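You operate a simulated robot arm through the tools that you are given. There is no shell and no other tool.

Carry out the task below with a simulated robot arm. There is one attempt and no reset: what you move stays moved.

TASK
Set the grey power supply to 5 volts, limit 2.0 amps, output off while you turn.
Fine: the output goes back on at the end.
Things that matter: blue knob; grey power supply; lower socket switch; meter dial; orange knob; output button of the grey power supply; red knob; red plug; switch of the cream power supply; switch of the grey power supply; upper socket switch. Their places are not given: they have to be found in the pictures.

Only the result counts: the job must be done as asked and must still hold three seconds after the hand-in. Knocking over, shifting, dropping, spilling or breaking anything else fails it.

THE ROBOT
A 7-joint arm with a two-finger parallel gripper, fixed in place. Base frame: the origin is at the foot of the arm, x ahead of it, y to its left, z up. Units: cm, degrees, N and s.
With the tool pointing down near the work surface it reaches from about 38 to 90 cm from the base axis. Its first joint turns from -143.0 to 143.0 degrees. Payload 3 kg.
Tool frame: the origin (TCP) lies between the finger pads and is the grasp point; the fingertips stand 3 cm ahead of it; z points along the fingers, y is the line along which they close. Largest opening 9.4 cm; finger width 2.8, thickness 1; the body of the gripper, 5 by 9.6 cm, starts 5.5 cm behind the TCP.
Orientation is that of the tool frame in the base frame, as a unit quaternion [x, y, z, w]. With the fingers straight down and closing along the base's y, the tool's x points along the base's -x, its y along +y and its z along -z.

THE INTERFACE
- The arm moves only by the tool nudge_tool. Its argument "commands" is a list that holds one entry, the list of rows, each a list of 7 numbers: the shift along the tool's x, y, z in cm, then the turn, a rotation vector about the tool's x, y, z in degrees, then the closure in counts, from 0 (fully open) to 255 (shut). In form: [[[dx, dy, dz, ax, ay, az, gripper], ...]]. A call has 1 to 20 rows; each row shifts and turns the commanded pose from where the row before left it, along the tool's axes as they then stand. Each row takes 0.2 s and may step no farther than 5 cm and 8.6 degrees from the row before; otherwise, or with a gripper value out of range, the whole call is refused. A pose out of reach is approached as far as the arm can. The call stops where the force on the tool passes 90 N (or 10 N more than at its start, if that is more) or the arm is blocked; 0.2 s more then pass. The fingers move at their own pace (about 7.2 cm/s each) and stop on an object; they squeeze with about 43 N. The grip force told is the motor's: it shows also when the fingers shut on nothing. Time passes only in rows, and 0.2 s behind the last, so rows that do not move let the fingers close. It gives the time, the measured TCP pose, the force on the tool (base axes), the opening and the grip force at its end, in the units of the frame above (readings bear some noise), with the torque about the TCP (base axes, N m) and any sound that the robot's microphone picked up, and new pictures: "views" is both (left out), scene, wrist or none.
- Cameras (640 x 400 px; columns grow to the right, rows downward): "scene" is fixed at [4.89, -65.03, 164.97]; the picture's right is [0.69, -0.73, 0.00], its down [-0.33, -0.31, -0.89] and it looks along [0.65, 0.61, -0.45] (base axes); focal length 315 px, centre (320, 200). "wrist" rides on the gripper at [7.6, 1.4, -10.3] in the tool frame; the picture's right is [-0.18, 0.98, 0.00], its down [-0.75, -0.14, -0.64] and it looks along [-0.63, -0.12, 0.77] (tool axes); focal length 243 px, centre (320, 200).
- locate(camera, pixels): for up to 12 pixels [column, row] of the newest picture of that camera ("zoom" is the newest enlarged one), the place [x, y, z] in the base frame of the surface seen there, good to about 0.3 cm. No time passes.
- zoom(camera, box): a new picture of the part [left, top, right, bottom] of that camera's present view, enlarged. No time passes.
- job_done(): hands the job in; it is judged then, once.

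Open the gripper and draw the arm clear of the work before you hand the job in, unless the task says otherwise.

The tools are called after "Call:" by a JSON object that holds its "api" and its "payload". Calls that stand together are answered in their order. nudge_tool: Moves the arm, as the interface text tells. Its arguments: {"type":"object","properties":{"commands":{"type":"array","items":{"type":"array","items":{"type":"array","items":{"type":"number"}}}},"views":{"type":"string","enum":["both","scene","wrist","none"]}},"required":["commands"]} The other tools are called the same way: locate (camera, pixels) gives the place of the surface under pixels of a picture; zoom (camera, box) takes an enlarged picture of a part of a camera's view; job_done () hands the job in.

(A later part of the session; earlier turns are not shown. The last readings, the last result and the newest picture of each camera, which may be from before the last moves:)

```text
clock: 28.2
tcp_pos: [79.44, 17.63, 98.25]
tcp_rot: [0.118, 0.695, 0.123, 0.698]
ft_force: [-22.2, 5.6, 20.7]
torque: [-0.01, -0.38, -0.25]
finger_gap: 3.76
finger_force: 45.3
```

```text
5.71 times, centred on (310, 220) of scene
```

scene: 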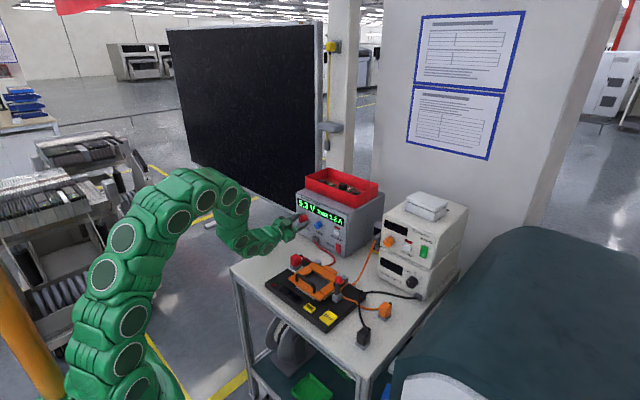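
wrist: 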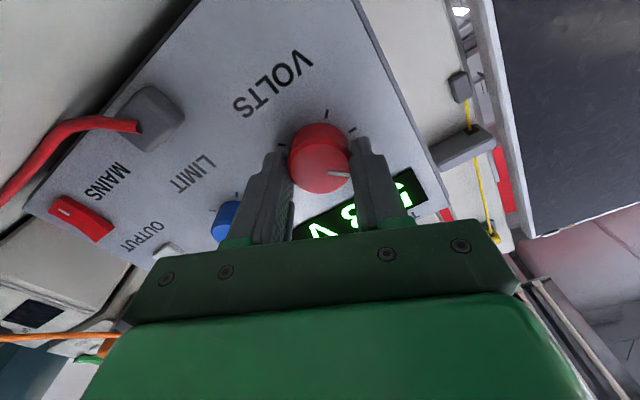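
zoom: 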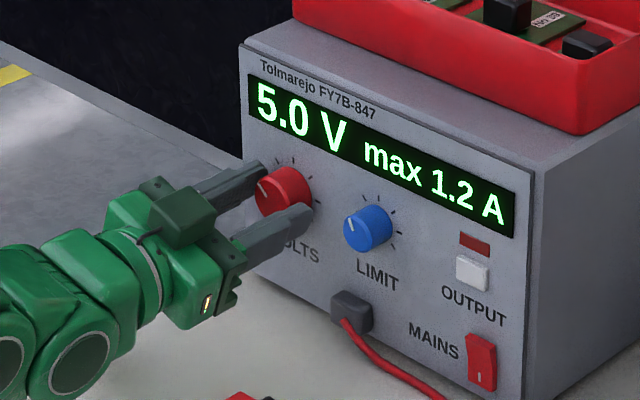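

The loads are smaller in y; I also back off the x push slightly, then open the fingers and check whether the reading stays.

Call:
{"api": "nudge_tool", "payload": {"commands": [[[-0.05, 0.03, -0.05, 0, 0, 0, 200], [0, 0, 0, 0, 0, 0, 150], [0, 0, 0, 0, 0, 0, 120], [0, 0, 0, 0, 0, 0, 120]]]}}

Call:
{"api": "zoom", "payload": {"camera": "scene", "box": [265, 185, 355, 255]}}

```text
clock: 29.2
tcp_pos: [79.62, 17.56, 98.38]
tcp_rot: [0.119, 0.695, 0.122, 0.698]
ft_force: [-0.4, -0.2, -0.2]
torque: [-0.03, -0.03, 0.01]
finger_gap: 4.98
finger_force: 0.1
```

scene: 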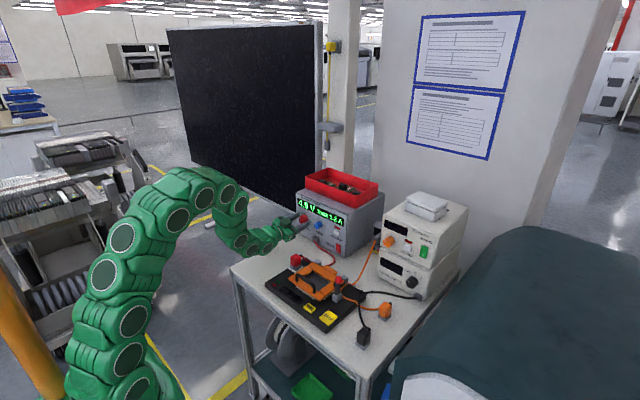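
wrist: 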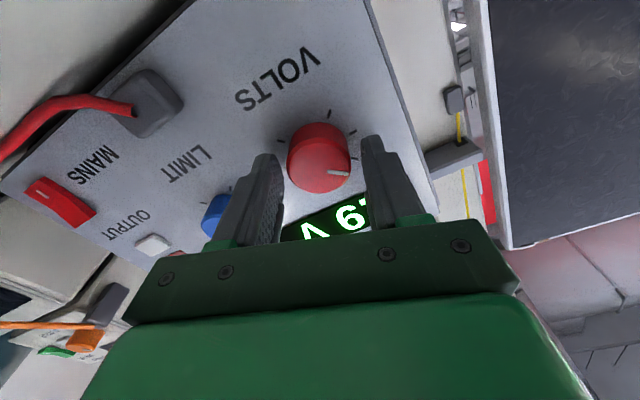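

```text
5.71 times, centred on (310, 220) of scene
```

zoom: 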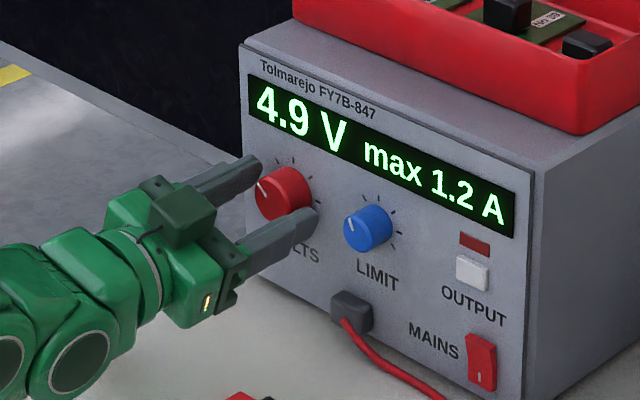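

It settled at 4.9 V on release. I grip again from this relaxed position and turn back clockwise by 1.7°.

Call:
{"api": "nudge_tool", "payload": {"commands": [[[0, 0, 0, 0, 0, 0, 200], [0, 0, 0, 0, 0, 0, 200], [0, 0, 0, 0, 0, 0, 200]]], "views": "none"}}

Call:
{"api": "zoom", "payload": {"camera": "scene", "box": [265, 185, 355, 255]}}

```text
clock: 30.0
tcp_pos: [79.58, 17.53, 98.19]
tcp_rot: [0.118, 0.695, 0.123, 0.698]
ft_force: [-2.1, -6.8, -3.1]
torque: [0.0, 0.02, -0.74]
finger_gap: 3.73
finger_force: 45.1
```

```text
5.71 times, centred on (310, 220) of scene
```

zoom: 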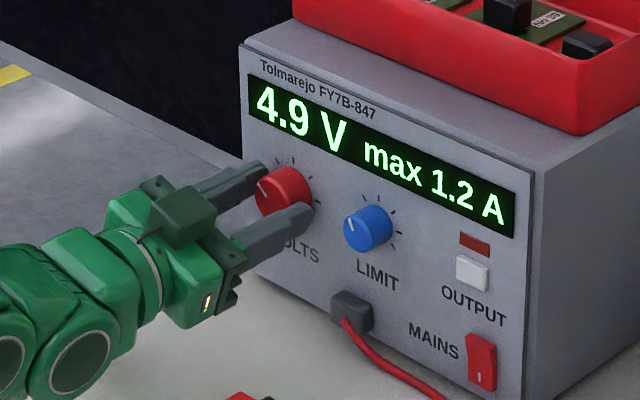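

The grip is now nearly load-free with 4.9 V showing. I turn +2° and read.

Call:
{"api": "nudge_tool", "payload": {"commands": [[[0, 0, 0, 0, 0, 2, 200], [0, 0, 0, 0, 0, 0, 200]]], "views": "none"}}

Call:
{"api": "zoom", "payload": {"camera": "scene", "box": [265, 185, 355, 255]}}

```text
clock: 30.6
tcp_pos: [79.52, 17.6, 98.27]
tcp_rot: [0.131, 0.693, 0.134, 0.696]
ft_force: [-7.6, -10.4, -1.4]
torque: [-0.01, 0.25, -0.85]
finger_gap: 3.74
finger_force: 45.3
```

```text
5.71 times, centred on (310, 220) of scene
```

zoom: 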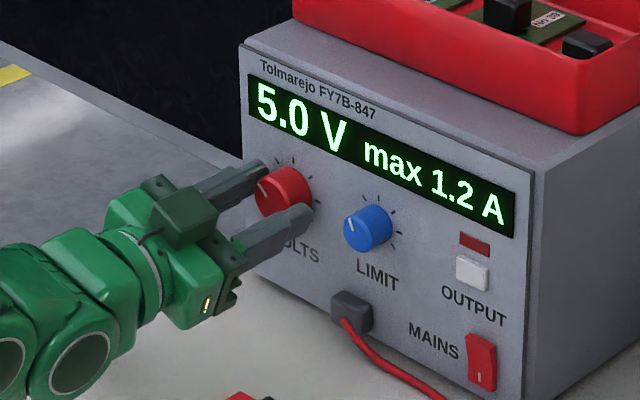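

It reads 5.0 V with low loads. I open the fingers and check that it holds.

Call:
{"api": "nudge_tool", "payload": {"commands": [[[0, 0, 0, 0, 0, 0, 120], [0, 0, 0, 0, 0, 0, 120], [0, 0, 0, 0, 0, 0, 100]]], "views": "none"}}

Call:
{"api": "zoom", "payload": {"camera": "scene", "box": [265, 185, 355, 255]}}

```text
clock: 31.4
tcp_pos: [79.55, 17.5, 98.29]
tcp_rot: [0.13, 0.693, 0.135, 0.696]
ft_force: [-0.6, 0.4, 0.5]
torque: [0.01, 0.01, 0.01]
finger_gap: 5.73
finger_force: 0.1
```

```text
5.71 times, centred on (310, 220) of scene
```

zoom: 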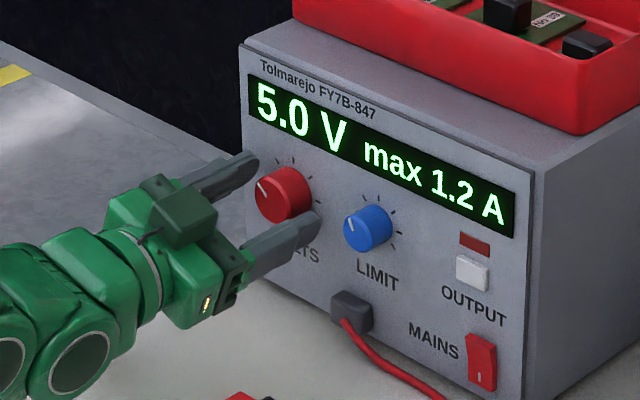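

The reading holds at 5.0 V. I back the fingers straight out 5.5 cm and roll the hand back by 69° so that the camera is at the left again, while checking how low the wrist links hang.

Call:
{"api": "locate", "payload": {"camera": "zoom", "pixels": [[80, 365], [110, 395], [40, 270], [190, 320], [0, 370]]}}

Call:
{"api": "nudge_tool", "payload": {"commands": [[[0, 0, -1.5, 0, 0, 0, 100], [0, 0, -2, 0, 0, 0, 100], [0, 0, -2, 0, 0, 0, 100], [0, 0, 0, 0, 0, 7.7, 100], [0, 0, 0, 0, 0, 7.7, 80], [0, 0, 0, 0, 0, 7.7, 80], [0, 0, 0, 0, 0, 7.7, 80], [0, 0, 0, 0, 0, 7.7, 80], [0, 0, 0, 0, 0, 7.7, 80], [0, 0, 0, 0, 0, 7.7, 80], [0, 0, 0, 0, 0, 7.7, 80], [0, 0, 0, 0, 0, 7.7, 80], [0, 0, 0, 0, 0, 0, 80]]]}}

Call:
{"api": "zoom", "payload": {"camera": "scene", "box": [225, 185, 355, 275]}}

```text
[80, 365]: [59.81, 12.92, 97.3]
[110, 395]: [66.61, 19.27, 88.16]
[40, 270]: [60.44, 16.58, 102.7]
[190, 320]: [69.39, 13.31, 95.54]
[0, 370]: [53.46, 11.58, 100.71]
```

```text
clock: 34.2
tcp_pos: [74.07, 17.54, 98.32]
tcp_rot: [0.501, 0.495, 0.507, 0.496]
ft_force: [0.8, 0.1, 0.5]
torque: [0.02, 0.03, -0.01]
finger_gap: 6.44
finger_force: 0.0
```

scene: 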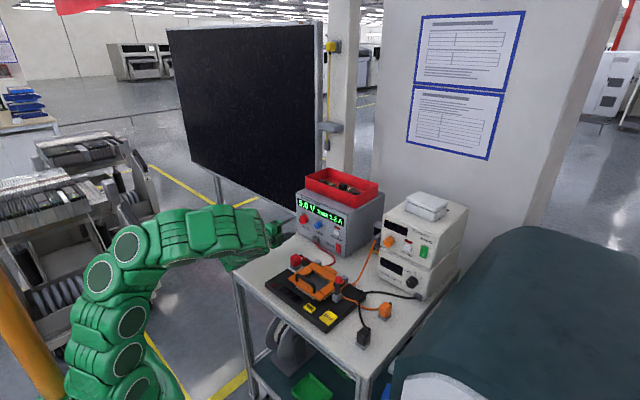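
wrist: 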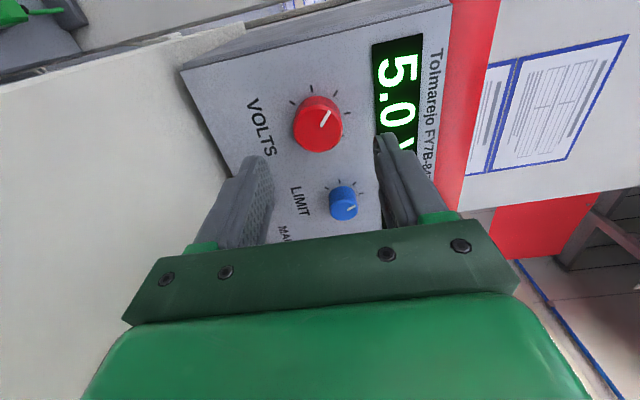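

```text
4.44 times, centred on (290, 230) of scene
```

zoom: 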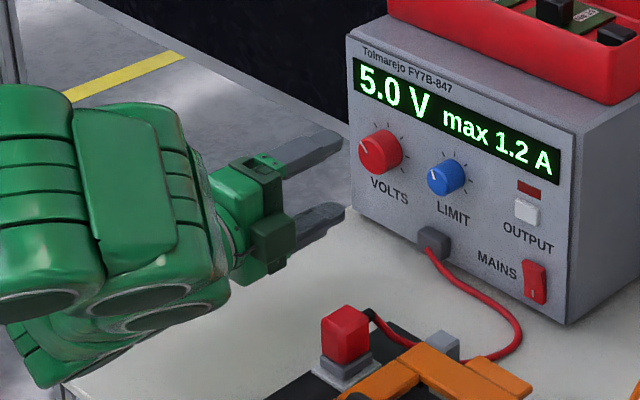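

Volts hold at 5.0 after backing out. For the blue knob I yaw the hand 15° so that the wrist stays left of the red plug at (64,3.6); I do that here first and look at the arm posture.

Call:
{"api": "nudge_tool", "payload": {"commands": [[[0, 0, 0, 0, -5, 0, 80], [0, 0, 0, 0, -5, 0, 80], [0, 0, 0, 0, -5, 0, 80], [0, 0, 0, 0, 0, 0, 80]]]}}

Call:
{"api": "zoom", "payload": {"camera": "wrist", "box": [230, 60, 430, 250]}}

Call:
{"api": "zoom", "payload": {"camera": "scene", "box": [185, 185, 345, 295]}}

```text
clock: 35.2
tcp_pos: [74.04, 17.49, 98.33]
tcp_rot: [0.563, 0.427, 0.437, 0.557]
ft_force: [-0.2, -0.1, -0.9]
torque: [0.01, 0.01, 0.0]
finger_gap: 6.45
finger_force: 0.1
```

scene: 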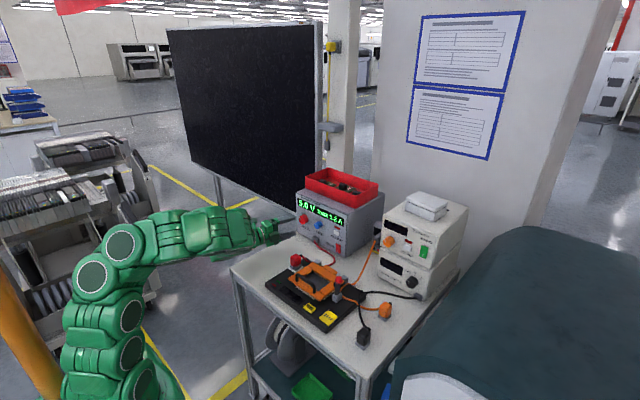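
wrist: 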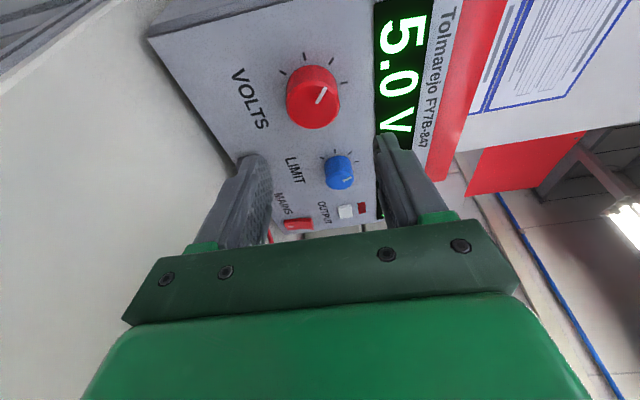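

```text
2.11 times, centred on (330, 155) of wrist
```

zoom: 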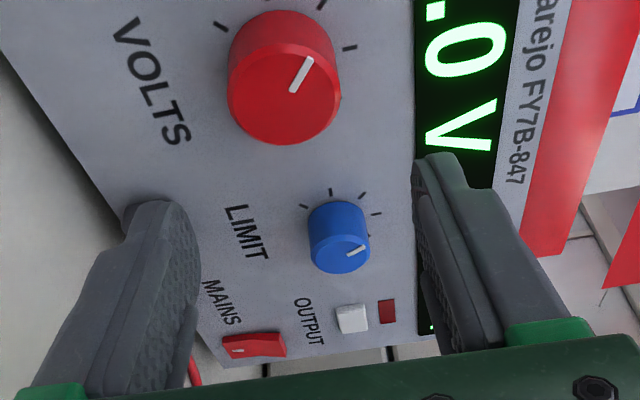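

```text
3.64 times, centred on (265, 240) of scene
```

zoom: 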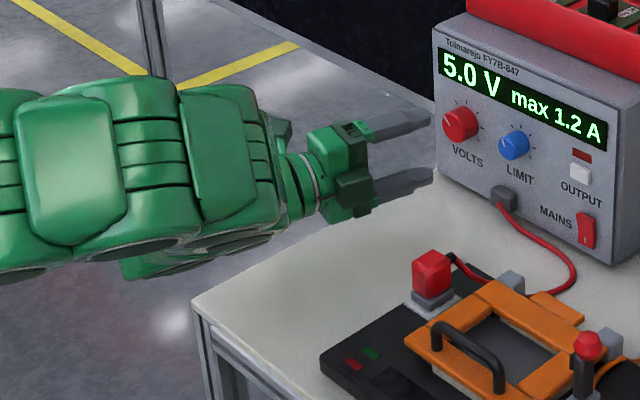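

The arm now comes in from the left, well clear of the fixture. I locate the blue knob's front face around wrist pixel (339,177), and compare with the red one whose true centre I know (17.5, 98.2).

Call:
{"api": "locate", "payload": {"camera": "wrist", "pixels": [[339, 178], [327, 178], [352, 176], [339, 173], [339, 186], [330, 186], [312, 105], [290, 105], [333, 105], [312, 127]]}}

Call:
{"api": "locate", "payload": {"camera": "zoom", "pixels": [[512, 147], [502, 143], [518, 150], [511, 137], [514, 158], [459, 125], [445, 120], [470, 128]]}}

```text
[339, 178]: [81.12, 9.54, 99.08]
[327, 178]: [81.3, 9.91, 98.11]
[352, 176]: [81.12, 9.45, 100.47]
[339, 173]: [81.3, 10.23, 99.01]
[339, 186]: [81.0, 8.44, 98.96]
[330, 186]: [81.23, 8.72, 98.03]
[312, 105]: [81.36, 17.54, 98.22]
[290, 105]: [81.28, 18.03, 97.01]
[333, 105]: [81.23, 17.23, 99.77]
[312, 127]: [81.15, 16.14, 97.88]
```

```text
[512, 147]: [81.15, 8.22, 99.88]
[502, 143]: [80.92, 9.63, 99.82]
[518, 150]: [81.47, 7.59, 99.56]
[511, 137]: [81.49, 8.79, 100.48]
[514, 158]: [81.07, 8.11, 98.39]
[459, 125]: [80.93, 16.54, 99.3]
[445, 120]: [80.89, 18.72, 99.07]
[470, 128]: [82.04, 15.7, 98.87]
```

Blue knob centre ≈ (y 9.0, z 99.0), radius about 1.3. I shift to in front of it at TCP (74, 9.7, 99.0) with fingers opened to 5 cm.

Call:
{"api": "nudge_tool", "payload": {"commands": [[[-2.52, 0.22, 0.673, 0, 0, 0, 120], [-2.52, 0.22, 0.673, 0, 0, 0, 120], [-2.52, 0.23, 0.673, 0, 0, 0, 120], [0, 0, 0, 0, 0, 0, 120]]]}}

Call:
{"api": "zoom", "payload": {"camera": "wrist", "box": [230, 60, 430, 250]}}

Call:
{"api": "zoom", "payload": {"camera": "scene", "box": [205, 185, 365, 295]}}

```text
clock: 36.2
tcp_pos: [74.21, 9.75, 98.75]
tcp_rot: [0.562, 0.427, 0.437, 0.557]
ft_force: [-0.2, -0.1, 0.2]
torque: [-0.02, -0.04, 0.0]
finger_gap: 4.98
finger_force: 0.1
```

scene: 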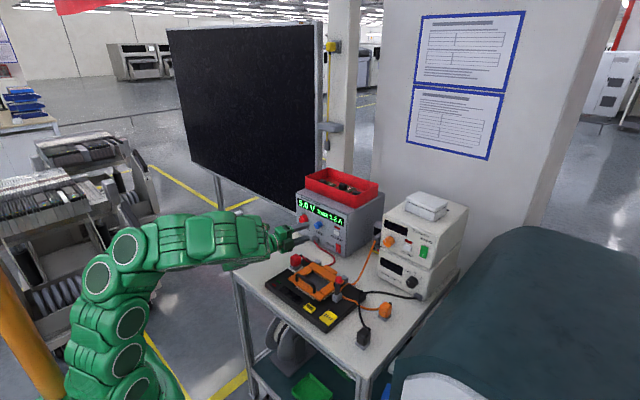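
wrist: 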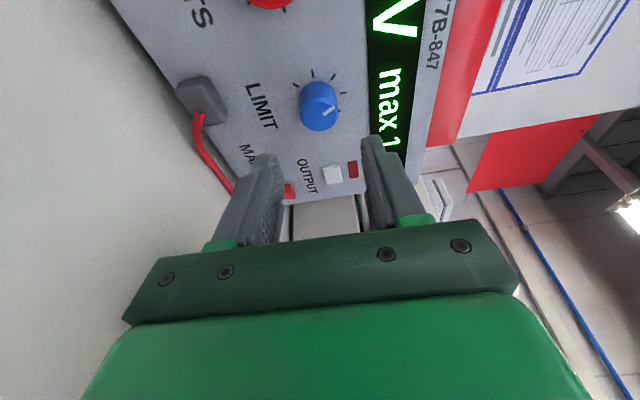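

```text
2.11 times, centred on (330, 155) of wrist
```

zoom: 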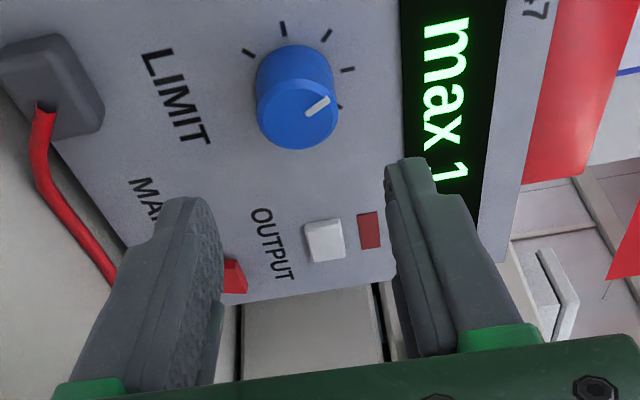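

```text
3.64 times, centred on (285, 240) of scene
```

zoom: 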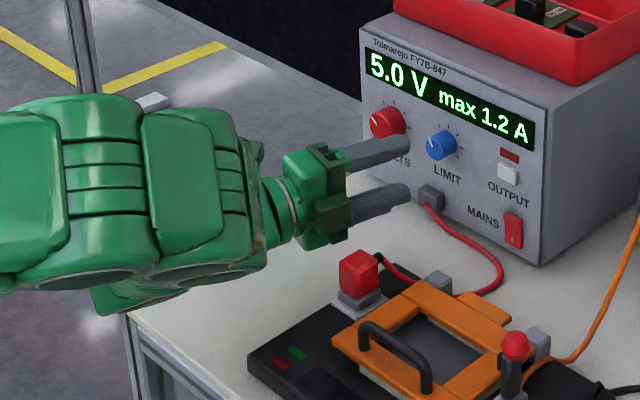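

I refine the blue knob's centre from this closer view (face centre near wrist (320,113)).

Call:
{"api": "locate", "payload": {"camera": "wrist", "pixels": [[320, 114], [302, 110], [336, 112], [320, 102], [318, 129], [308, 124], [330, 124], [320, 92], [330, 173]]}}

```text
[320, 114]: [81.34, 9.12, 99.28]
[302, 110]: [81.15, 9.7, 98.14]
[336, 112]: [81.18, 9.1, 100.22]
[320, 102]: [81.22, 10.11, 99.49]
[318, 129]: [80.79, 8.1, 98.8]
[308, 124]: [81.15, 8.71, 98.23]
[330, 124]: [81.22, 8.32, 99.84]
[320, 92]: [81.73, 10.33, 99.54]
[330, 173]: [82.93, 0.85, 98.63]
```

Centre refined to (y 9.1, z 99.1). I advance along base x to TCP x≈79.5 so the fingers straddle the knob.

Call:
{"api": "nudge_tool", "payload": {"commands": [[[0, 0.35, 0, 0, 0, 0, 120], [0.274, 0, 1.024, 0, 0, 0, 120], [0.274, 0, 1.024, 0, 0, 0, 120], [0.274, 0, 1.024, 0, 0, 0, 120], [0.274, 0, 1.024, 0, 0, 0, 120], [0.274, 0, 1.024, 0, 0, 0, 120], [0, 0, 0, 0, 0, 0, 120]]]}}

Call:
{"api": "zoom", "payload": {"camera": "wrist", "box": [230, 60, 430, 250]}}

Call:
{"api": "zoom", "payload": {"camera": "scene", "box": [225, 185, 355, 275]}}

```text
clock: 37.8
tcp_pos: [79.45, 9.72, 99.35]
tcp_rot: [0.563, 0.427, 0.437, 0.556]
ft_force: [0.2, -0.7, -0.3]
torque: [-0.01, -0.01, 0.02]
finger_gap: 4.95
finger_force: 0.1
```

scene: 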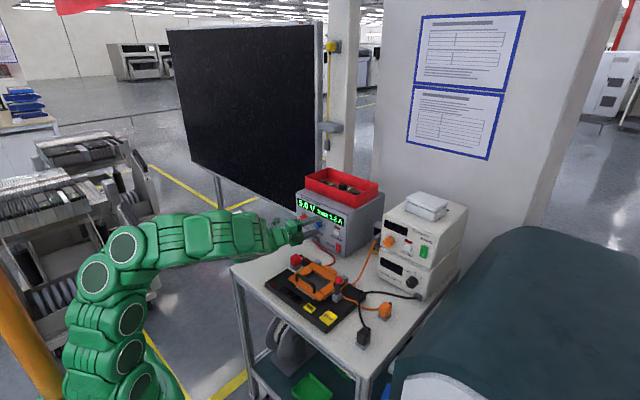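
wrist: 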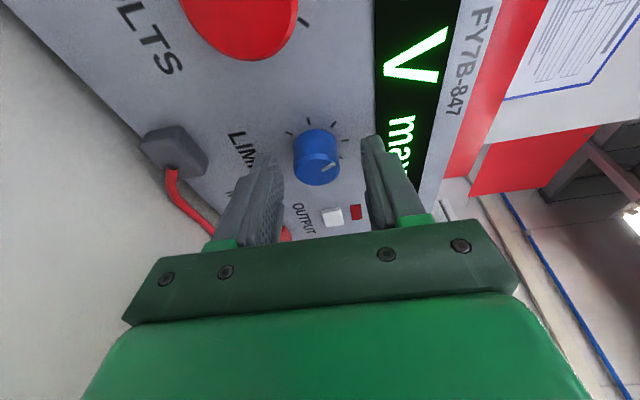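

```text
2.11 times, centred on (330, 155) of wrist
```

zoom: 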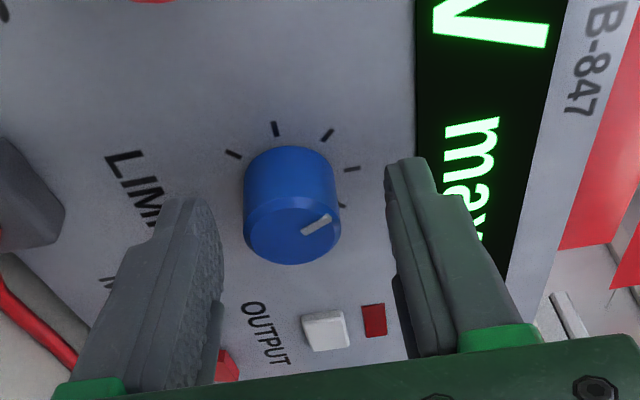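

```text
4.44 times, centred on (290, 230) of scene
```

zoom: 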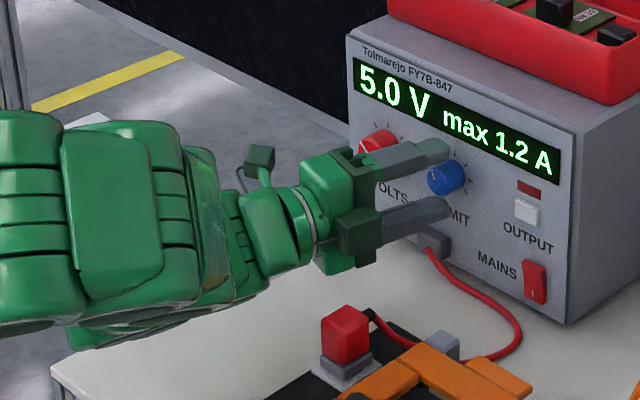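

The knob sits between the pads but the mid-gap (≈305 in the zoom) is slightly above the knob (≈292), so I lower 0.25 cm and then close.

Call:
{"api": "nudge_tool", "payload": {"commands": [[[0, -0.25, 0, 0, 0, 0, 120], [0, 0, 0, 0, 0, 0, 200], [0, 0, 0, 0, 0, 0, 200], [0, 0, 0, 0, 0, 0, 200]]]}}

Call:
{"api": "zoom", "payload": {"camera": "scene", "box": [265, 185, 355, 255]}}

```text
clock: 38.8
tcp_pos: [79.42, 9.81, 98.98]
tcp_rot: [0.563, 0.427, 0.437, 0.557]
ft_force: [1.4, -0.2, -0.9]
torque: [-0.03, 0.37, 0.01]
finger_gap: 2.74
finger_force: 45.5
```

scene: 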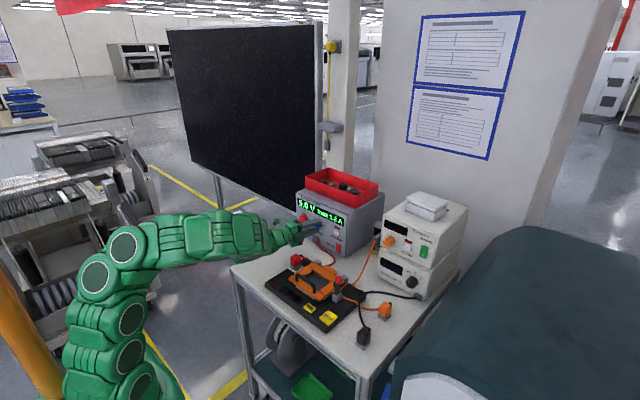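
wrist: 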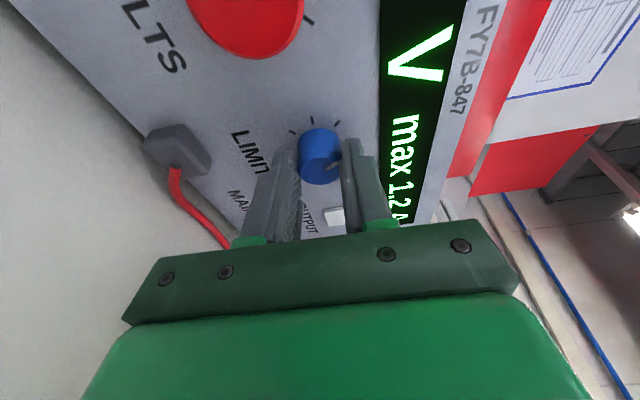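

```text
5.71 times, centred on (310, 220) of scene
```

zoom: 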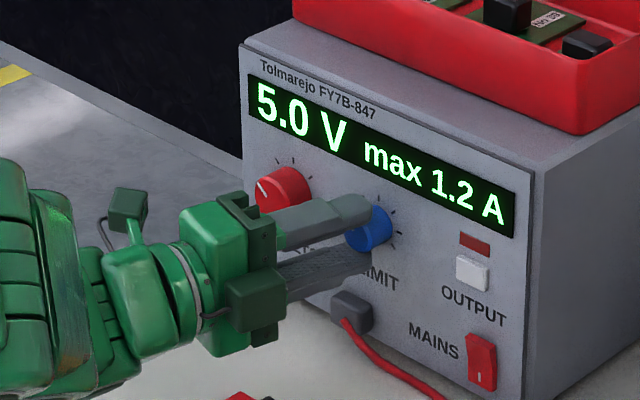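

Clean grip (2.74 cm, almost no load), 1.2 A showing. I turn clockwise 15° about the knob's axis (base x) in three steps.

Call:
{"api": "nudge_tool", "payload": {"commands": [[[0, 0.061, 0, 1.294, 0, 4.83, 200], [0, 0.061, 0, 1.294, 0, 4.83, 200], [0, 0.061, 0, 1.294, 0, 4.83, 200]]]}}

Call:
{"api": "zoom", "payload": {"camera": "scene", "box": [265, 185, 355, 255]}}

```text
clock: 39.6
tcp_pos: [79.37, 9.78, 99.22]
tcp_rot: [0.631, 0.366, 0.489, 0.478]
ft_force: [5.3, 1.1, -9.5]
torque: [0.05, 0.84, -0.54]
finger_gap: 2.74
finger_force: 44.7
```

scene: 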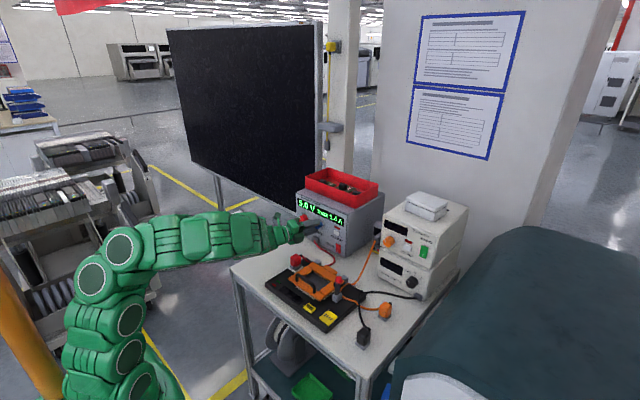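
wrist: 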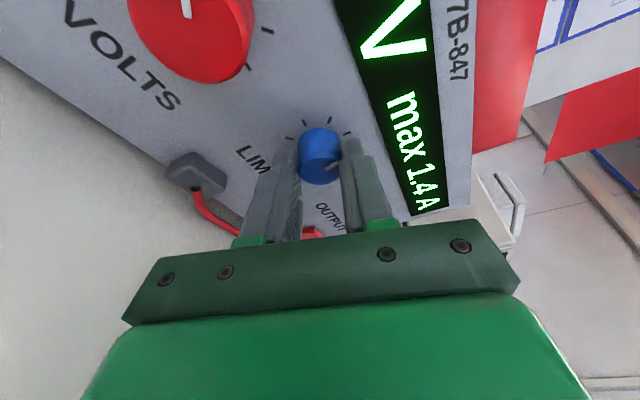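

```text
5.71 times, centred on (310, 220) of scene
```

zoom: 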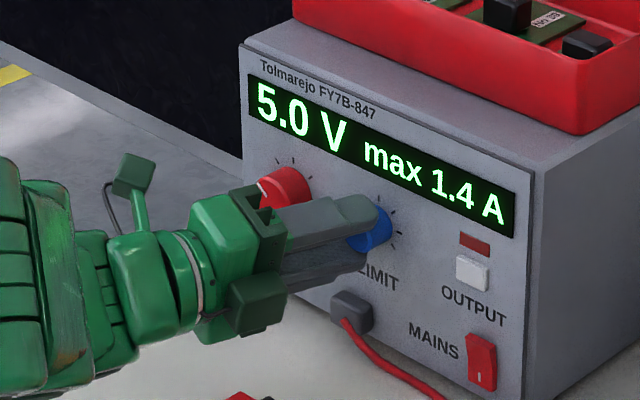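

It reads 1.4 A after 15°, so roughly 80° per amp. I turn 30° more and read again.

Call:
{"api": "nudge_tool", "payload": {"commands": [[[0, 0.061, 0, 1.294, 0, 4.83, 200], [0, 0.061, 0, 1.294, 0, 4.83, 200], [0, 0.061, 0, 1.294, 0, 4.83, 200], [0, 0.061, 0, 1.294, 0, 4.83, 200], [0, 0.061, 0, 1.294, 0, 4.83, 200], [0, 0.061, 0, 1.294, 0, 4.83, 200]]]}}

Call:
{"api": "zoom", "payload": {"camera": "scene", "box": [265, 185, 355, 255]}}

```text
clock: 41.0
tcp_pos: [79.3, 9.62, 99.39]
tcp_rot: [0.732, 0.229, 0.568, 0.298]
ft_force: [9.0, -2.4, -5.5]
torque: [-0.01, 0.43, 0.08]
finger_gap: 2.71
finger_force: 44.8
```

scene: 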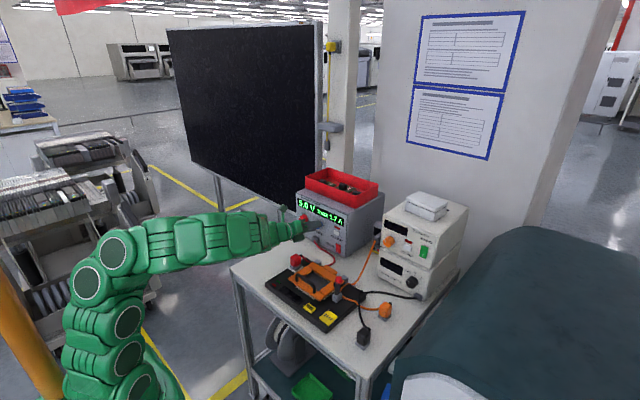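
wrist: 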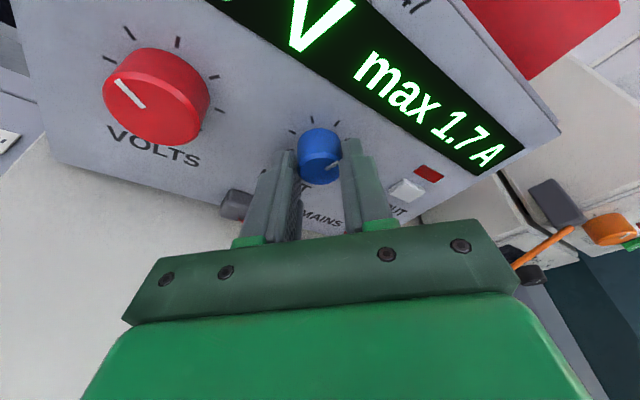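

```text
5.71 times, centred on (310, 220) of scene
```

zoom: 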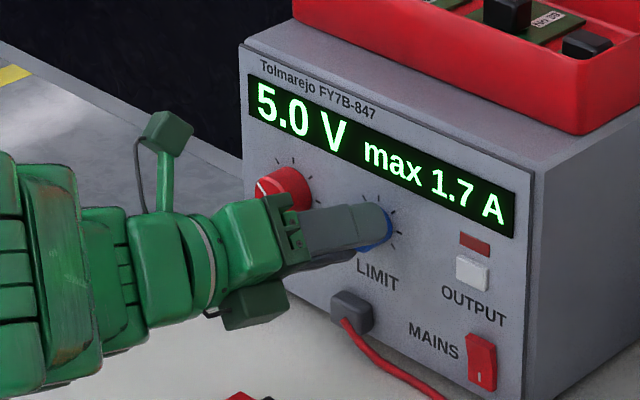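

It reads 1.7 A after 45°. I turn 20° more.

Call:
{"api": "nudge_tool", "payload": {"commands": [[[0, 0.061, 0, 1.294, 0, 4.83, 200], [0, 0.061, 0, 1.294, 0, 4.83, 200], [0, 0.061, 0, 1.294, 0, 4.83, 200], [0, 0.061, 0, 1.294, 0, 4.83, 200]]]}}

Call:
{"api": "zoom", "payload": {"camera": "scene", "box": [265, 185, 355, 255]}}

```text
clock: 42.0
tcp_pos: [79.47, 9.36, 99.71]
tcp_rot: [0.774, 0.13, 0.598, 0.163]
ft_force: [-1.0, -6.5, -4.4]
torque: [-0.02, 0.42, -0.48]
finger_gap: 2.78
finger_force: 44.8
```

scene: 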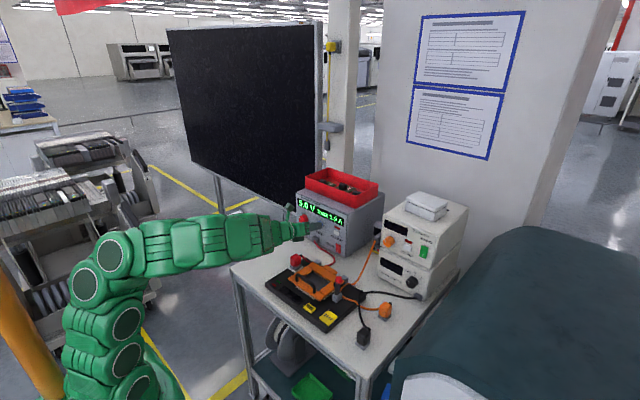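
wrist: 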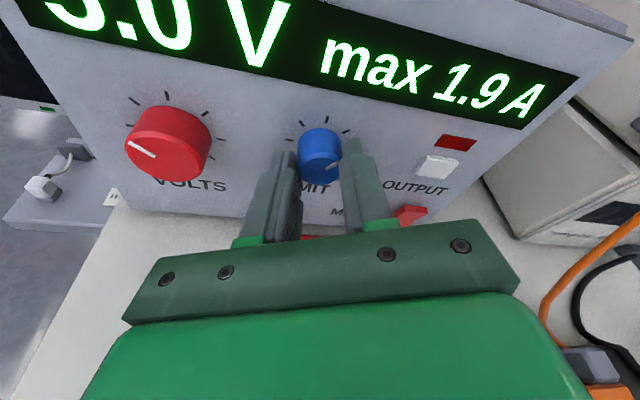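

```text
5.71 times, centred on (310, 220) of scene
```

zoom: 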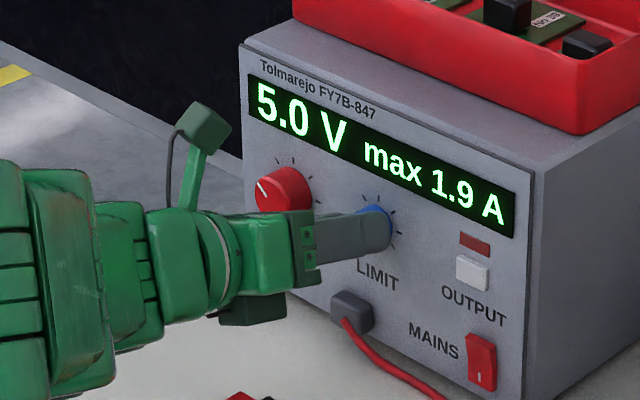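

It reads 1.9 A; each 0.1 A is about 8°. I step 4° on and watch for the change.

Call:
{"api": "nudge_tool", "payload": {"commands": [[[0, 0.049, 0, 1.035, 0, 3.864, 200], [0, 0, 0, 0, 0, 0, 200]]], "views": "wrist"}}

```text
clock: 42.6
tcp_pos: [79.45, 9.27, 99.62]
tcp_rot: [0.779, 0.108, 0.602, 0.138]
ft_force: [-8.9, -3.1, -4.9]
torque: [-0.03, -0.02, -0.41]
finger_gap: 2.75
finger_force: 44.9
```

wrist: 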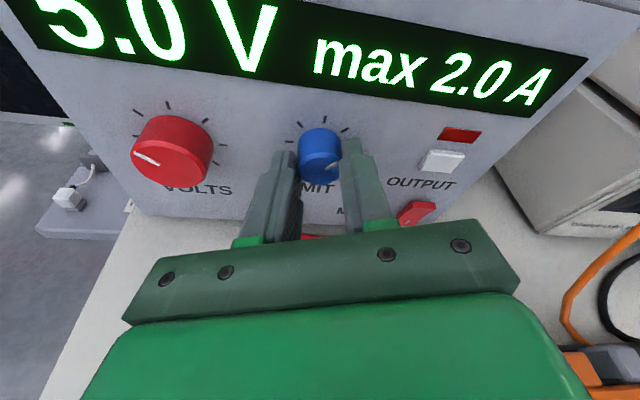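

It reads 2.0 A, by my figures about 1.97 (≈90° per amp). I turn 3° more to centre it, then read.

Call:
{"api": "nudge_tool", "payload": {"commands": [[[0, 0.035, 0, 0.75, 0, 2.8, 200], [0, 0, 0, 0, 0, 0, 200]]], "views": "wrist"}}

```text
clock: 43.2
tcp_pos: [79.32, 9.31, 99.75]
tcp_rot: [0.782, 0.093, 0.605, 0.117]
ft_force: [-9.2, -2.5, -3.0]
torque: [0.0, 0.08, -0.46]
finger_gap: 2.73
finger_force: 44.9
```

wrist: 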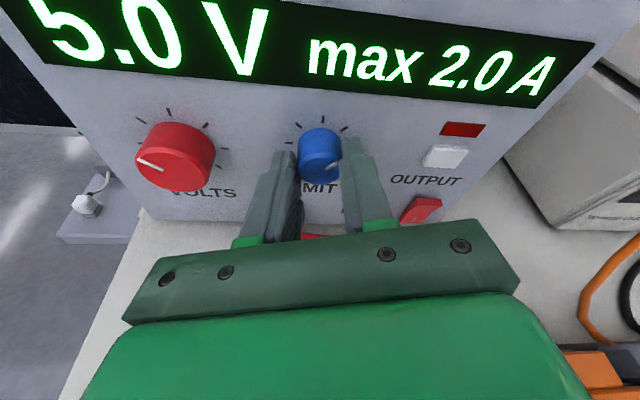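

Still 2.0 A with small loads. I open the fingers to about 5 cm and check that both readings stay.

Call:
{"api": "nudge_tool", "payload": {"commands": [[[0, 0, 0, 0, 0, 0, 150], [0, 0, 0, 0, 0, 0, 120], [0, 0, 0, 0, 0, 0, 120]]]}}

Call:
{"api": "zoom", "payload": {"camera": "scene", "box": [265, 185, 355, 255]}}

```text
clock: 44.0
tcp_pos: [79.37, 9.32, 99.53]
tcp_rot: [0.782, 0.093, 0.605, 0.117]
ft_force: [0.5, 0.1, -1.5]
torque: [0.01, -0.02, 0.01]
finger_gap: 4.98
finger_force: 0.1
```

scene: 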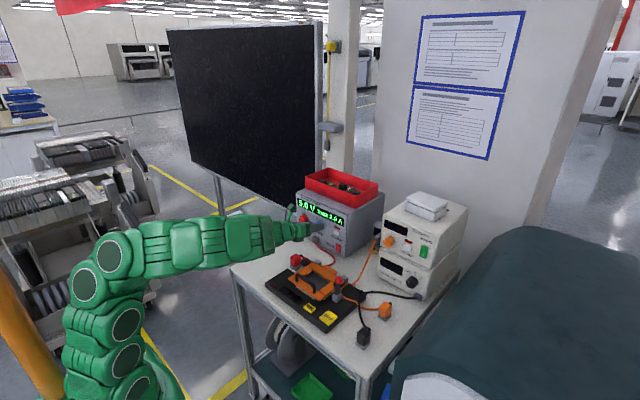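
wrist: 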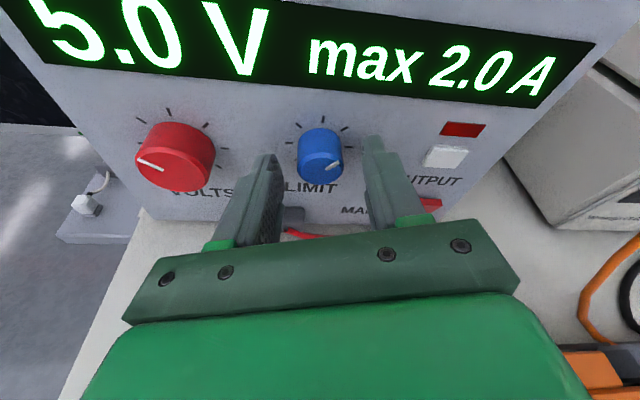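

```text
5.71 times, centred on (310, 220) of scene
```

zoom: 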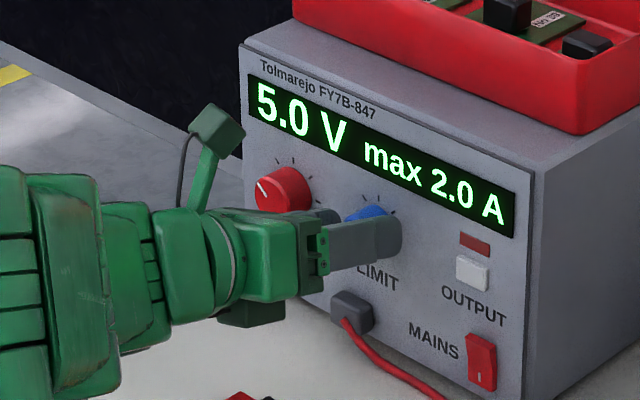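

Both hold: 5.0 V, max 2.0 A. I back out along -x 7 cm, rise 8 cm, close the fingers and tilt 40° down for pressing the output button again.

Call:
{"api": "nudge_tool", "payload": {"commands": [[[-0.586, -0.009, -2.26, 0, 0, 0, 120], [-0.586, -0.009, -2.26, 0, 0, 0, 120], [-0.586, -0.009, -2.26, 0, 0, 0, 120], [3.7, 1.18, -0.96, 0, 0, 0, 120], [3.7, 1.18, -0.96, 0, 0, 0, 255], [0, 0, 0, 1.55, -5.05, 3.1, 255], [0, 0, 0, 1.55, -5.05, 3.1, 255], [0, 0, 0, 1.55, -5.05, 3.1, 255], [0, 0, 0, 1.55, -5.05, 3.1, 255], [0, 0, 0, 1.55, -5.05, 3.1, 255], [0, 0, 0, 0, 0, 0, 255]]]}}

Call:
{"api": "zoom", "payload": {"camera": "scene", "box": [225, 175, 385, 285]}}

```text
clock: 46.4
tcp_pos: [72.32, 9.3, 107.71]
tcp_rot: [0.907, 0.0, 0.421, 0.0]
ft_force: [-0.1, -0.3, -0.5]
torque: [-0.01, 0.02, 0.02]
finger_gap: 0.0
finger_force: 33.1
```

scene: 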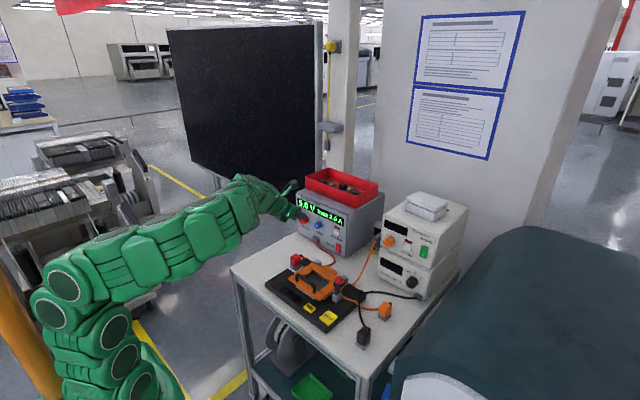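
wrist: 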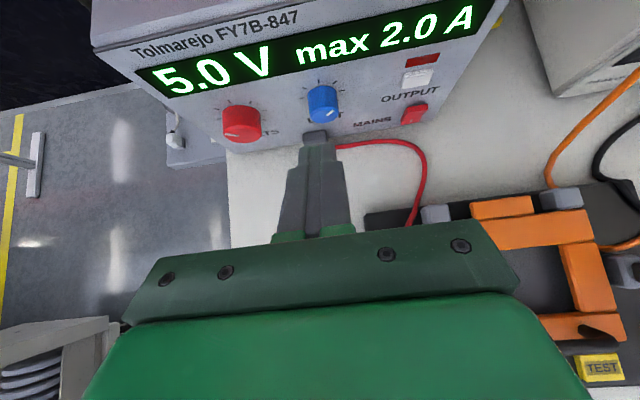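

```text
3.64 times, centred on (305, 230) of scene
```

zoom: 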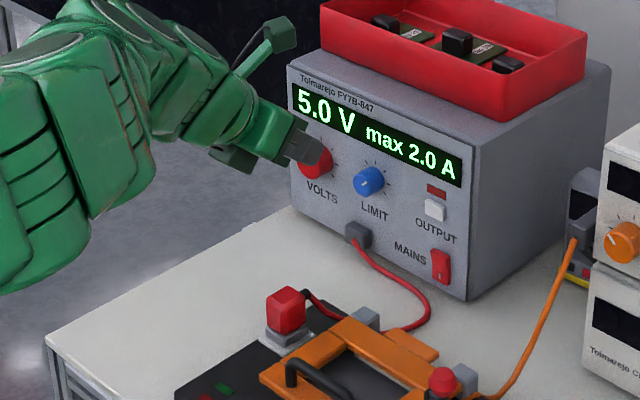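

Posture is good; the fingertips (316,135 in wrist view) point at the panel. I move sideways 9 cm to the button's column, keeping the height, and check.

Call:
{"api": "nudge_tool", "payload": {"commands": [[[0, 3, 0, 0, 0, 0, 255], [0, 3, 0, 0, 0, 0, 255], [0, 3, 0, 0, 0, 0, 255], [0, 0, 0, 0, 0, 0, 255]]]}}

Call:
{"api": "zoom", "payload": {"camera": "wrist", "box": [230, 0, 430, 160]}}

```text
clock: 47.4
tcp_pos: [72.41, 0.24, 107.58]
tcp_rot: [0.906, 0.0, 0.422, 0.0]
ft_force: [-0.2, -0.7, 0.9]
torque: [0.0, 0.04, 0.04]
finger_gap: 0.0
finger_force: 33.4
```

scene: 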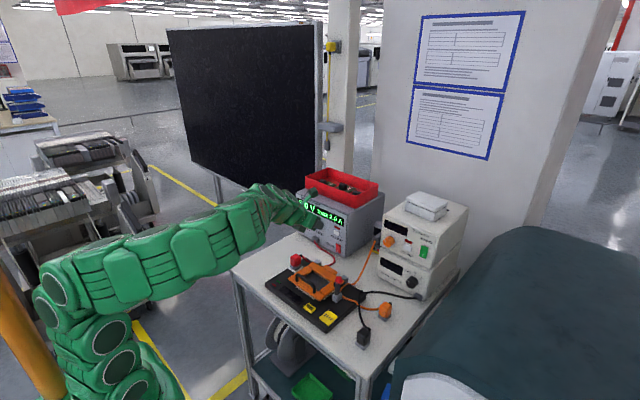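
wrist: 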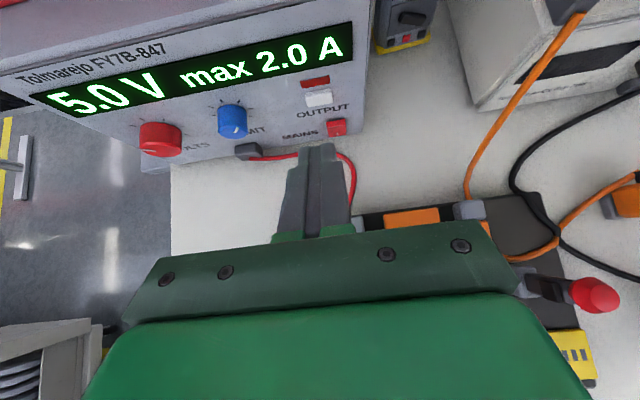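

```text
2.50 times, centred on (330, 80) of wrist
```

zoom: 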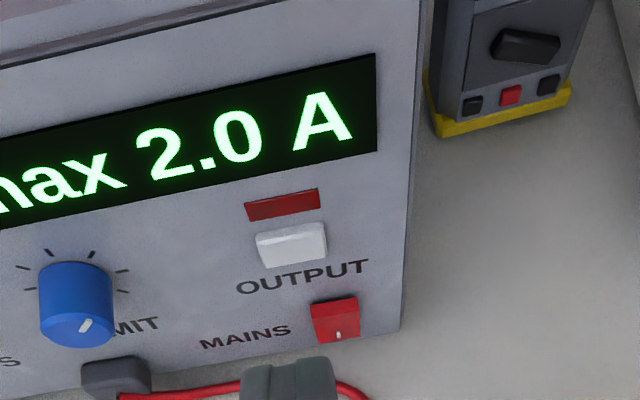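

The button is at wrist (318,98). Before lowering, I check how high the forearm's lower edge lies relative to the red plug (top z≈96.4).

Call:
{"api": "locate", "payload": {"camera": "scene", "pixels": [[262, 240], [240, 255], [215, 268], [270, 225], [285, 215], [190, 280]]}}

Call:
{"api": "locate", "payload": {"camera": "wrist", "pixels": [[318, 98], [317, 83], [308, 98], [329, 98], [336, 127]]}}

```text
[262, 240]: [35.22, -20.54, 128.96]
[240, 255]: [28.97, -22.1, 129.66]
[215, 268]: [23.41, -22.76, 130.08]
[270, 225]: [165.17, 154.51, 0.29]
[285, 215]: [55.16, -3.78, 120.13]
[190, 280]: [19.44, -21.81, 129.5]
```

```text
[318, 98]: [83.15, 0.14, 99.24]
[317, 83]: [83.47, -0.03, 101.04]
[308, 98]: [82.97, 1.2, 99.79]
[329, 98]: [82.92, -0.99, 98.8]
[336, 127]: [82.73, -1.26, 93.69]
```

The forearm is at z≈129, far above everything. I bring the fingertips to about 3 cm in front of the button at (83, 0.1, 99.2).

Call:
{"api": "nudge_tool", "payload": {"commands": [[[-0.65, 0, 2.185, 0, 0, 0, 255], [-0.65, 0, 2.185, 0, 0, 0, 255], [-0.65, 0, 2.185, 0, 0, 0, 255], [-0.65, 0, 2.185, 0, 0, 0, 255], [0, 0, 0, 0, 0, 0, 255]]]}}

Call:
{"api": "zoom", "payload": {"camera": "wrist", "box": [230, 30, 430, 190]}}

```text
clock: 48.6
tcp_pos: [77.32, 0.19, 100.01]
tcp_rot: [0.906, 0.0, 0.422, 0.001]
ft_force: [-0.3, -0.1, -1.1]
torque: [-0.01, -0.02, 0.01]
finger_gap: 0.0
finger_force: 33.0
```

scene: 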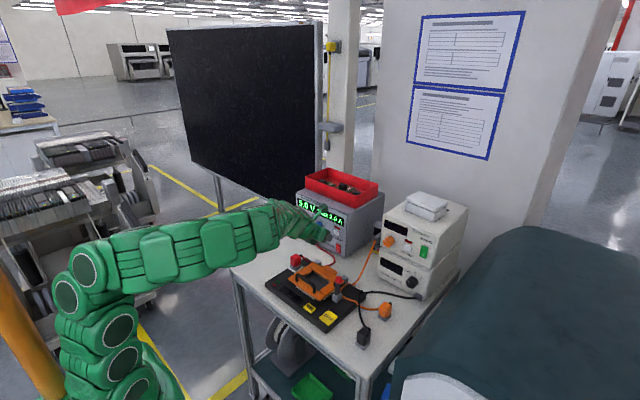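
wrist: 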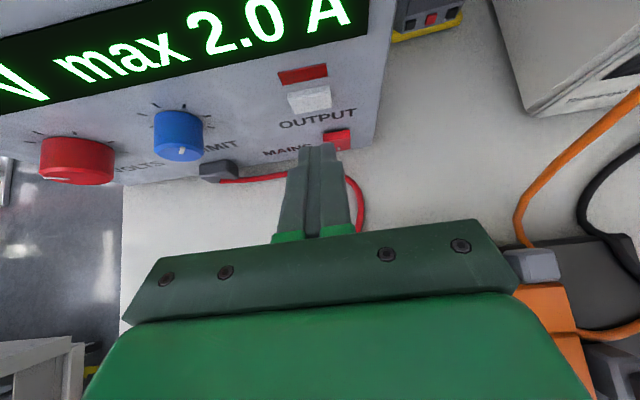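

```text
2.50 times, centred on (330, 110) of wrist
```

zoom: 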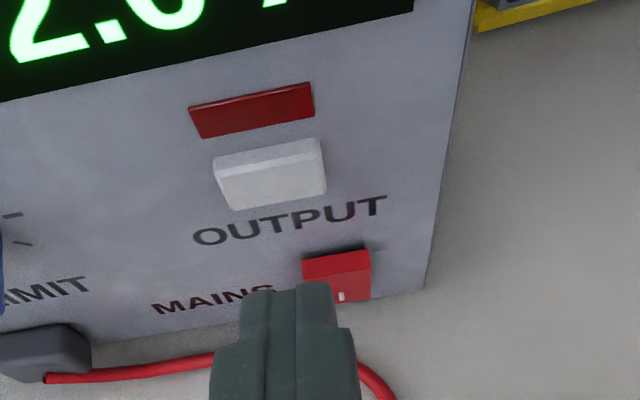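

Aligned at y≈0.2. I advance 2.35 cm along base x, to just before contact.

Call:
{"api": "nudge_tool", "payload": {"commands": [[[0.646, 0, 0.764, 0, 0, 0, 255], [0.646, 0, 0.764, 0, 0, 0, 255], [0.226, 0, 0.267, 0, 0, 0, 255], [0, 0, 0, 0, 0, 0, 255]]]}}

Call:
{"api": "zoom", "payload": {"camera": "wrist", "box": [230, 70, 430, 230]}}

```text
clock: 49.6
tcp_pos: [79.64, 0.26, 100.04]
tcp_rot: [0.906, -0.001, 0.423, 0.0]
ft_force: [-0.6, 0.0, -0.5]
torque: [-0.01, -0.01, -0.01]
finger_gap: 0.03
finger_force: 33.5
```

scene: 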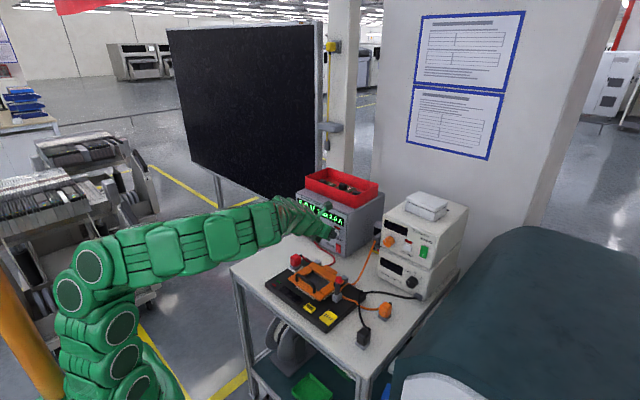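
wrist: 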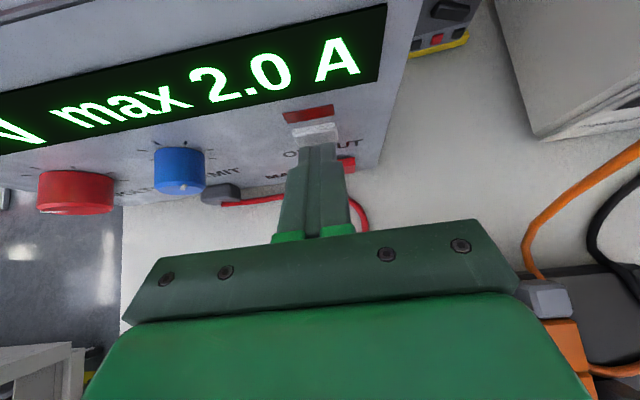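

```text
2.50 times, centred on (330, 150) of wrist
```

zoom: 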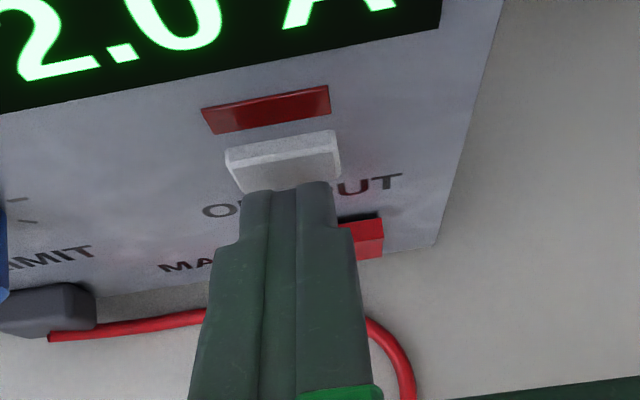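

The tips are right at the button's face, slightly low; I raise 0.2 cm and press in 0.15 cm steps.

Call:
{"api": "nudge_tool", "payload": {"commands": [[[0.153, 0, -0.129, 0, 0, 0, 255], [0.097, 0, 0.115, 0, 0, 0, 255], [0.097, 0, 0.115, 0, 0, 0, 255], [0.097, 0, 0.115, 0, 0, 0, 255]]], "views": "wrist"}}

```text
clock: 50.6
tcp_pos: [80.2, 0.28, 100.3]
tcp_rot: [0.906, 0.0, 0.422, 0.0]
ft_force: [-3.9, 1.2, -1.4]
torque: [0.03, 0.03, 0.06]
finger_gap: 0.0
finger_force: 32.7
heard: click
```

wrist: 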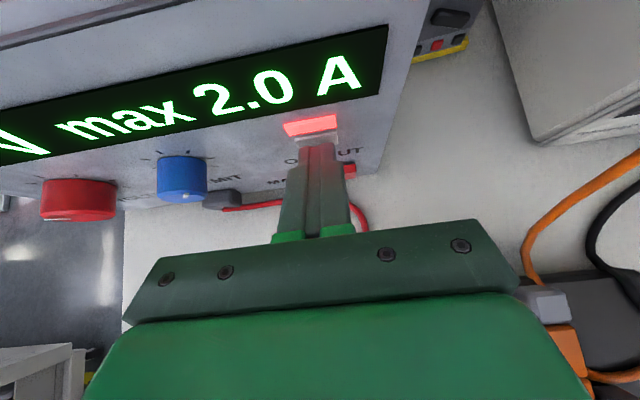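

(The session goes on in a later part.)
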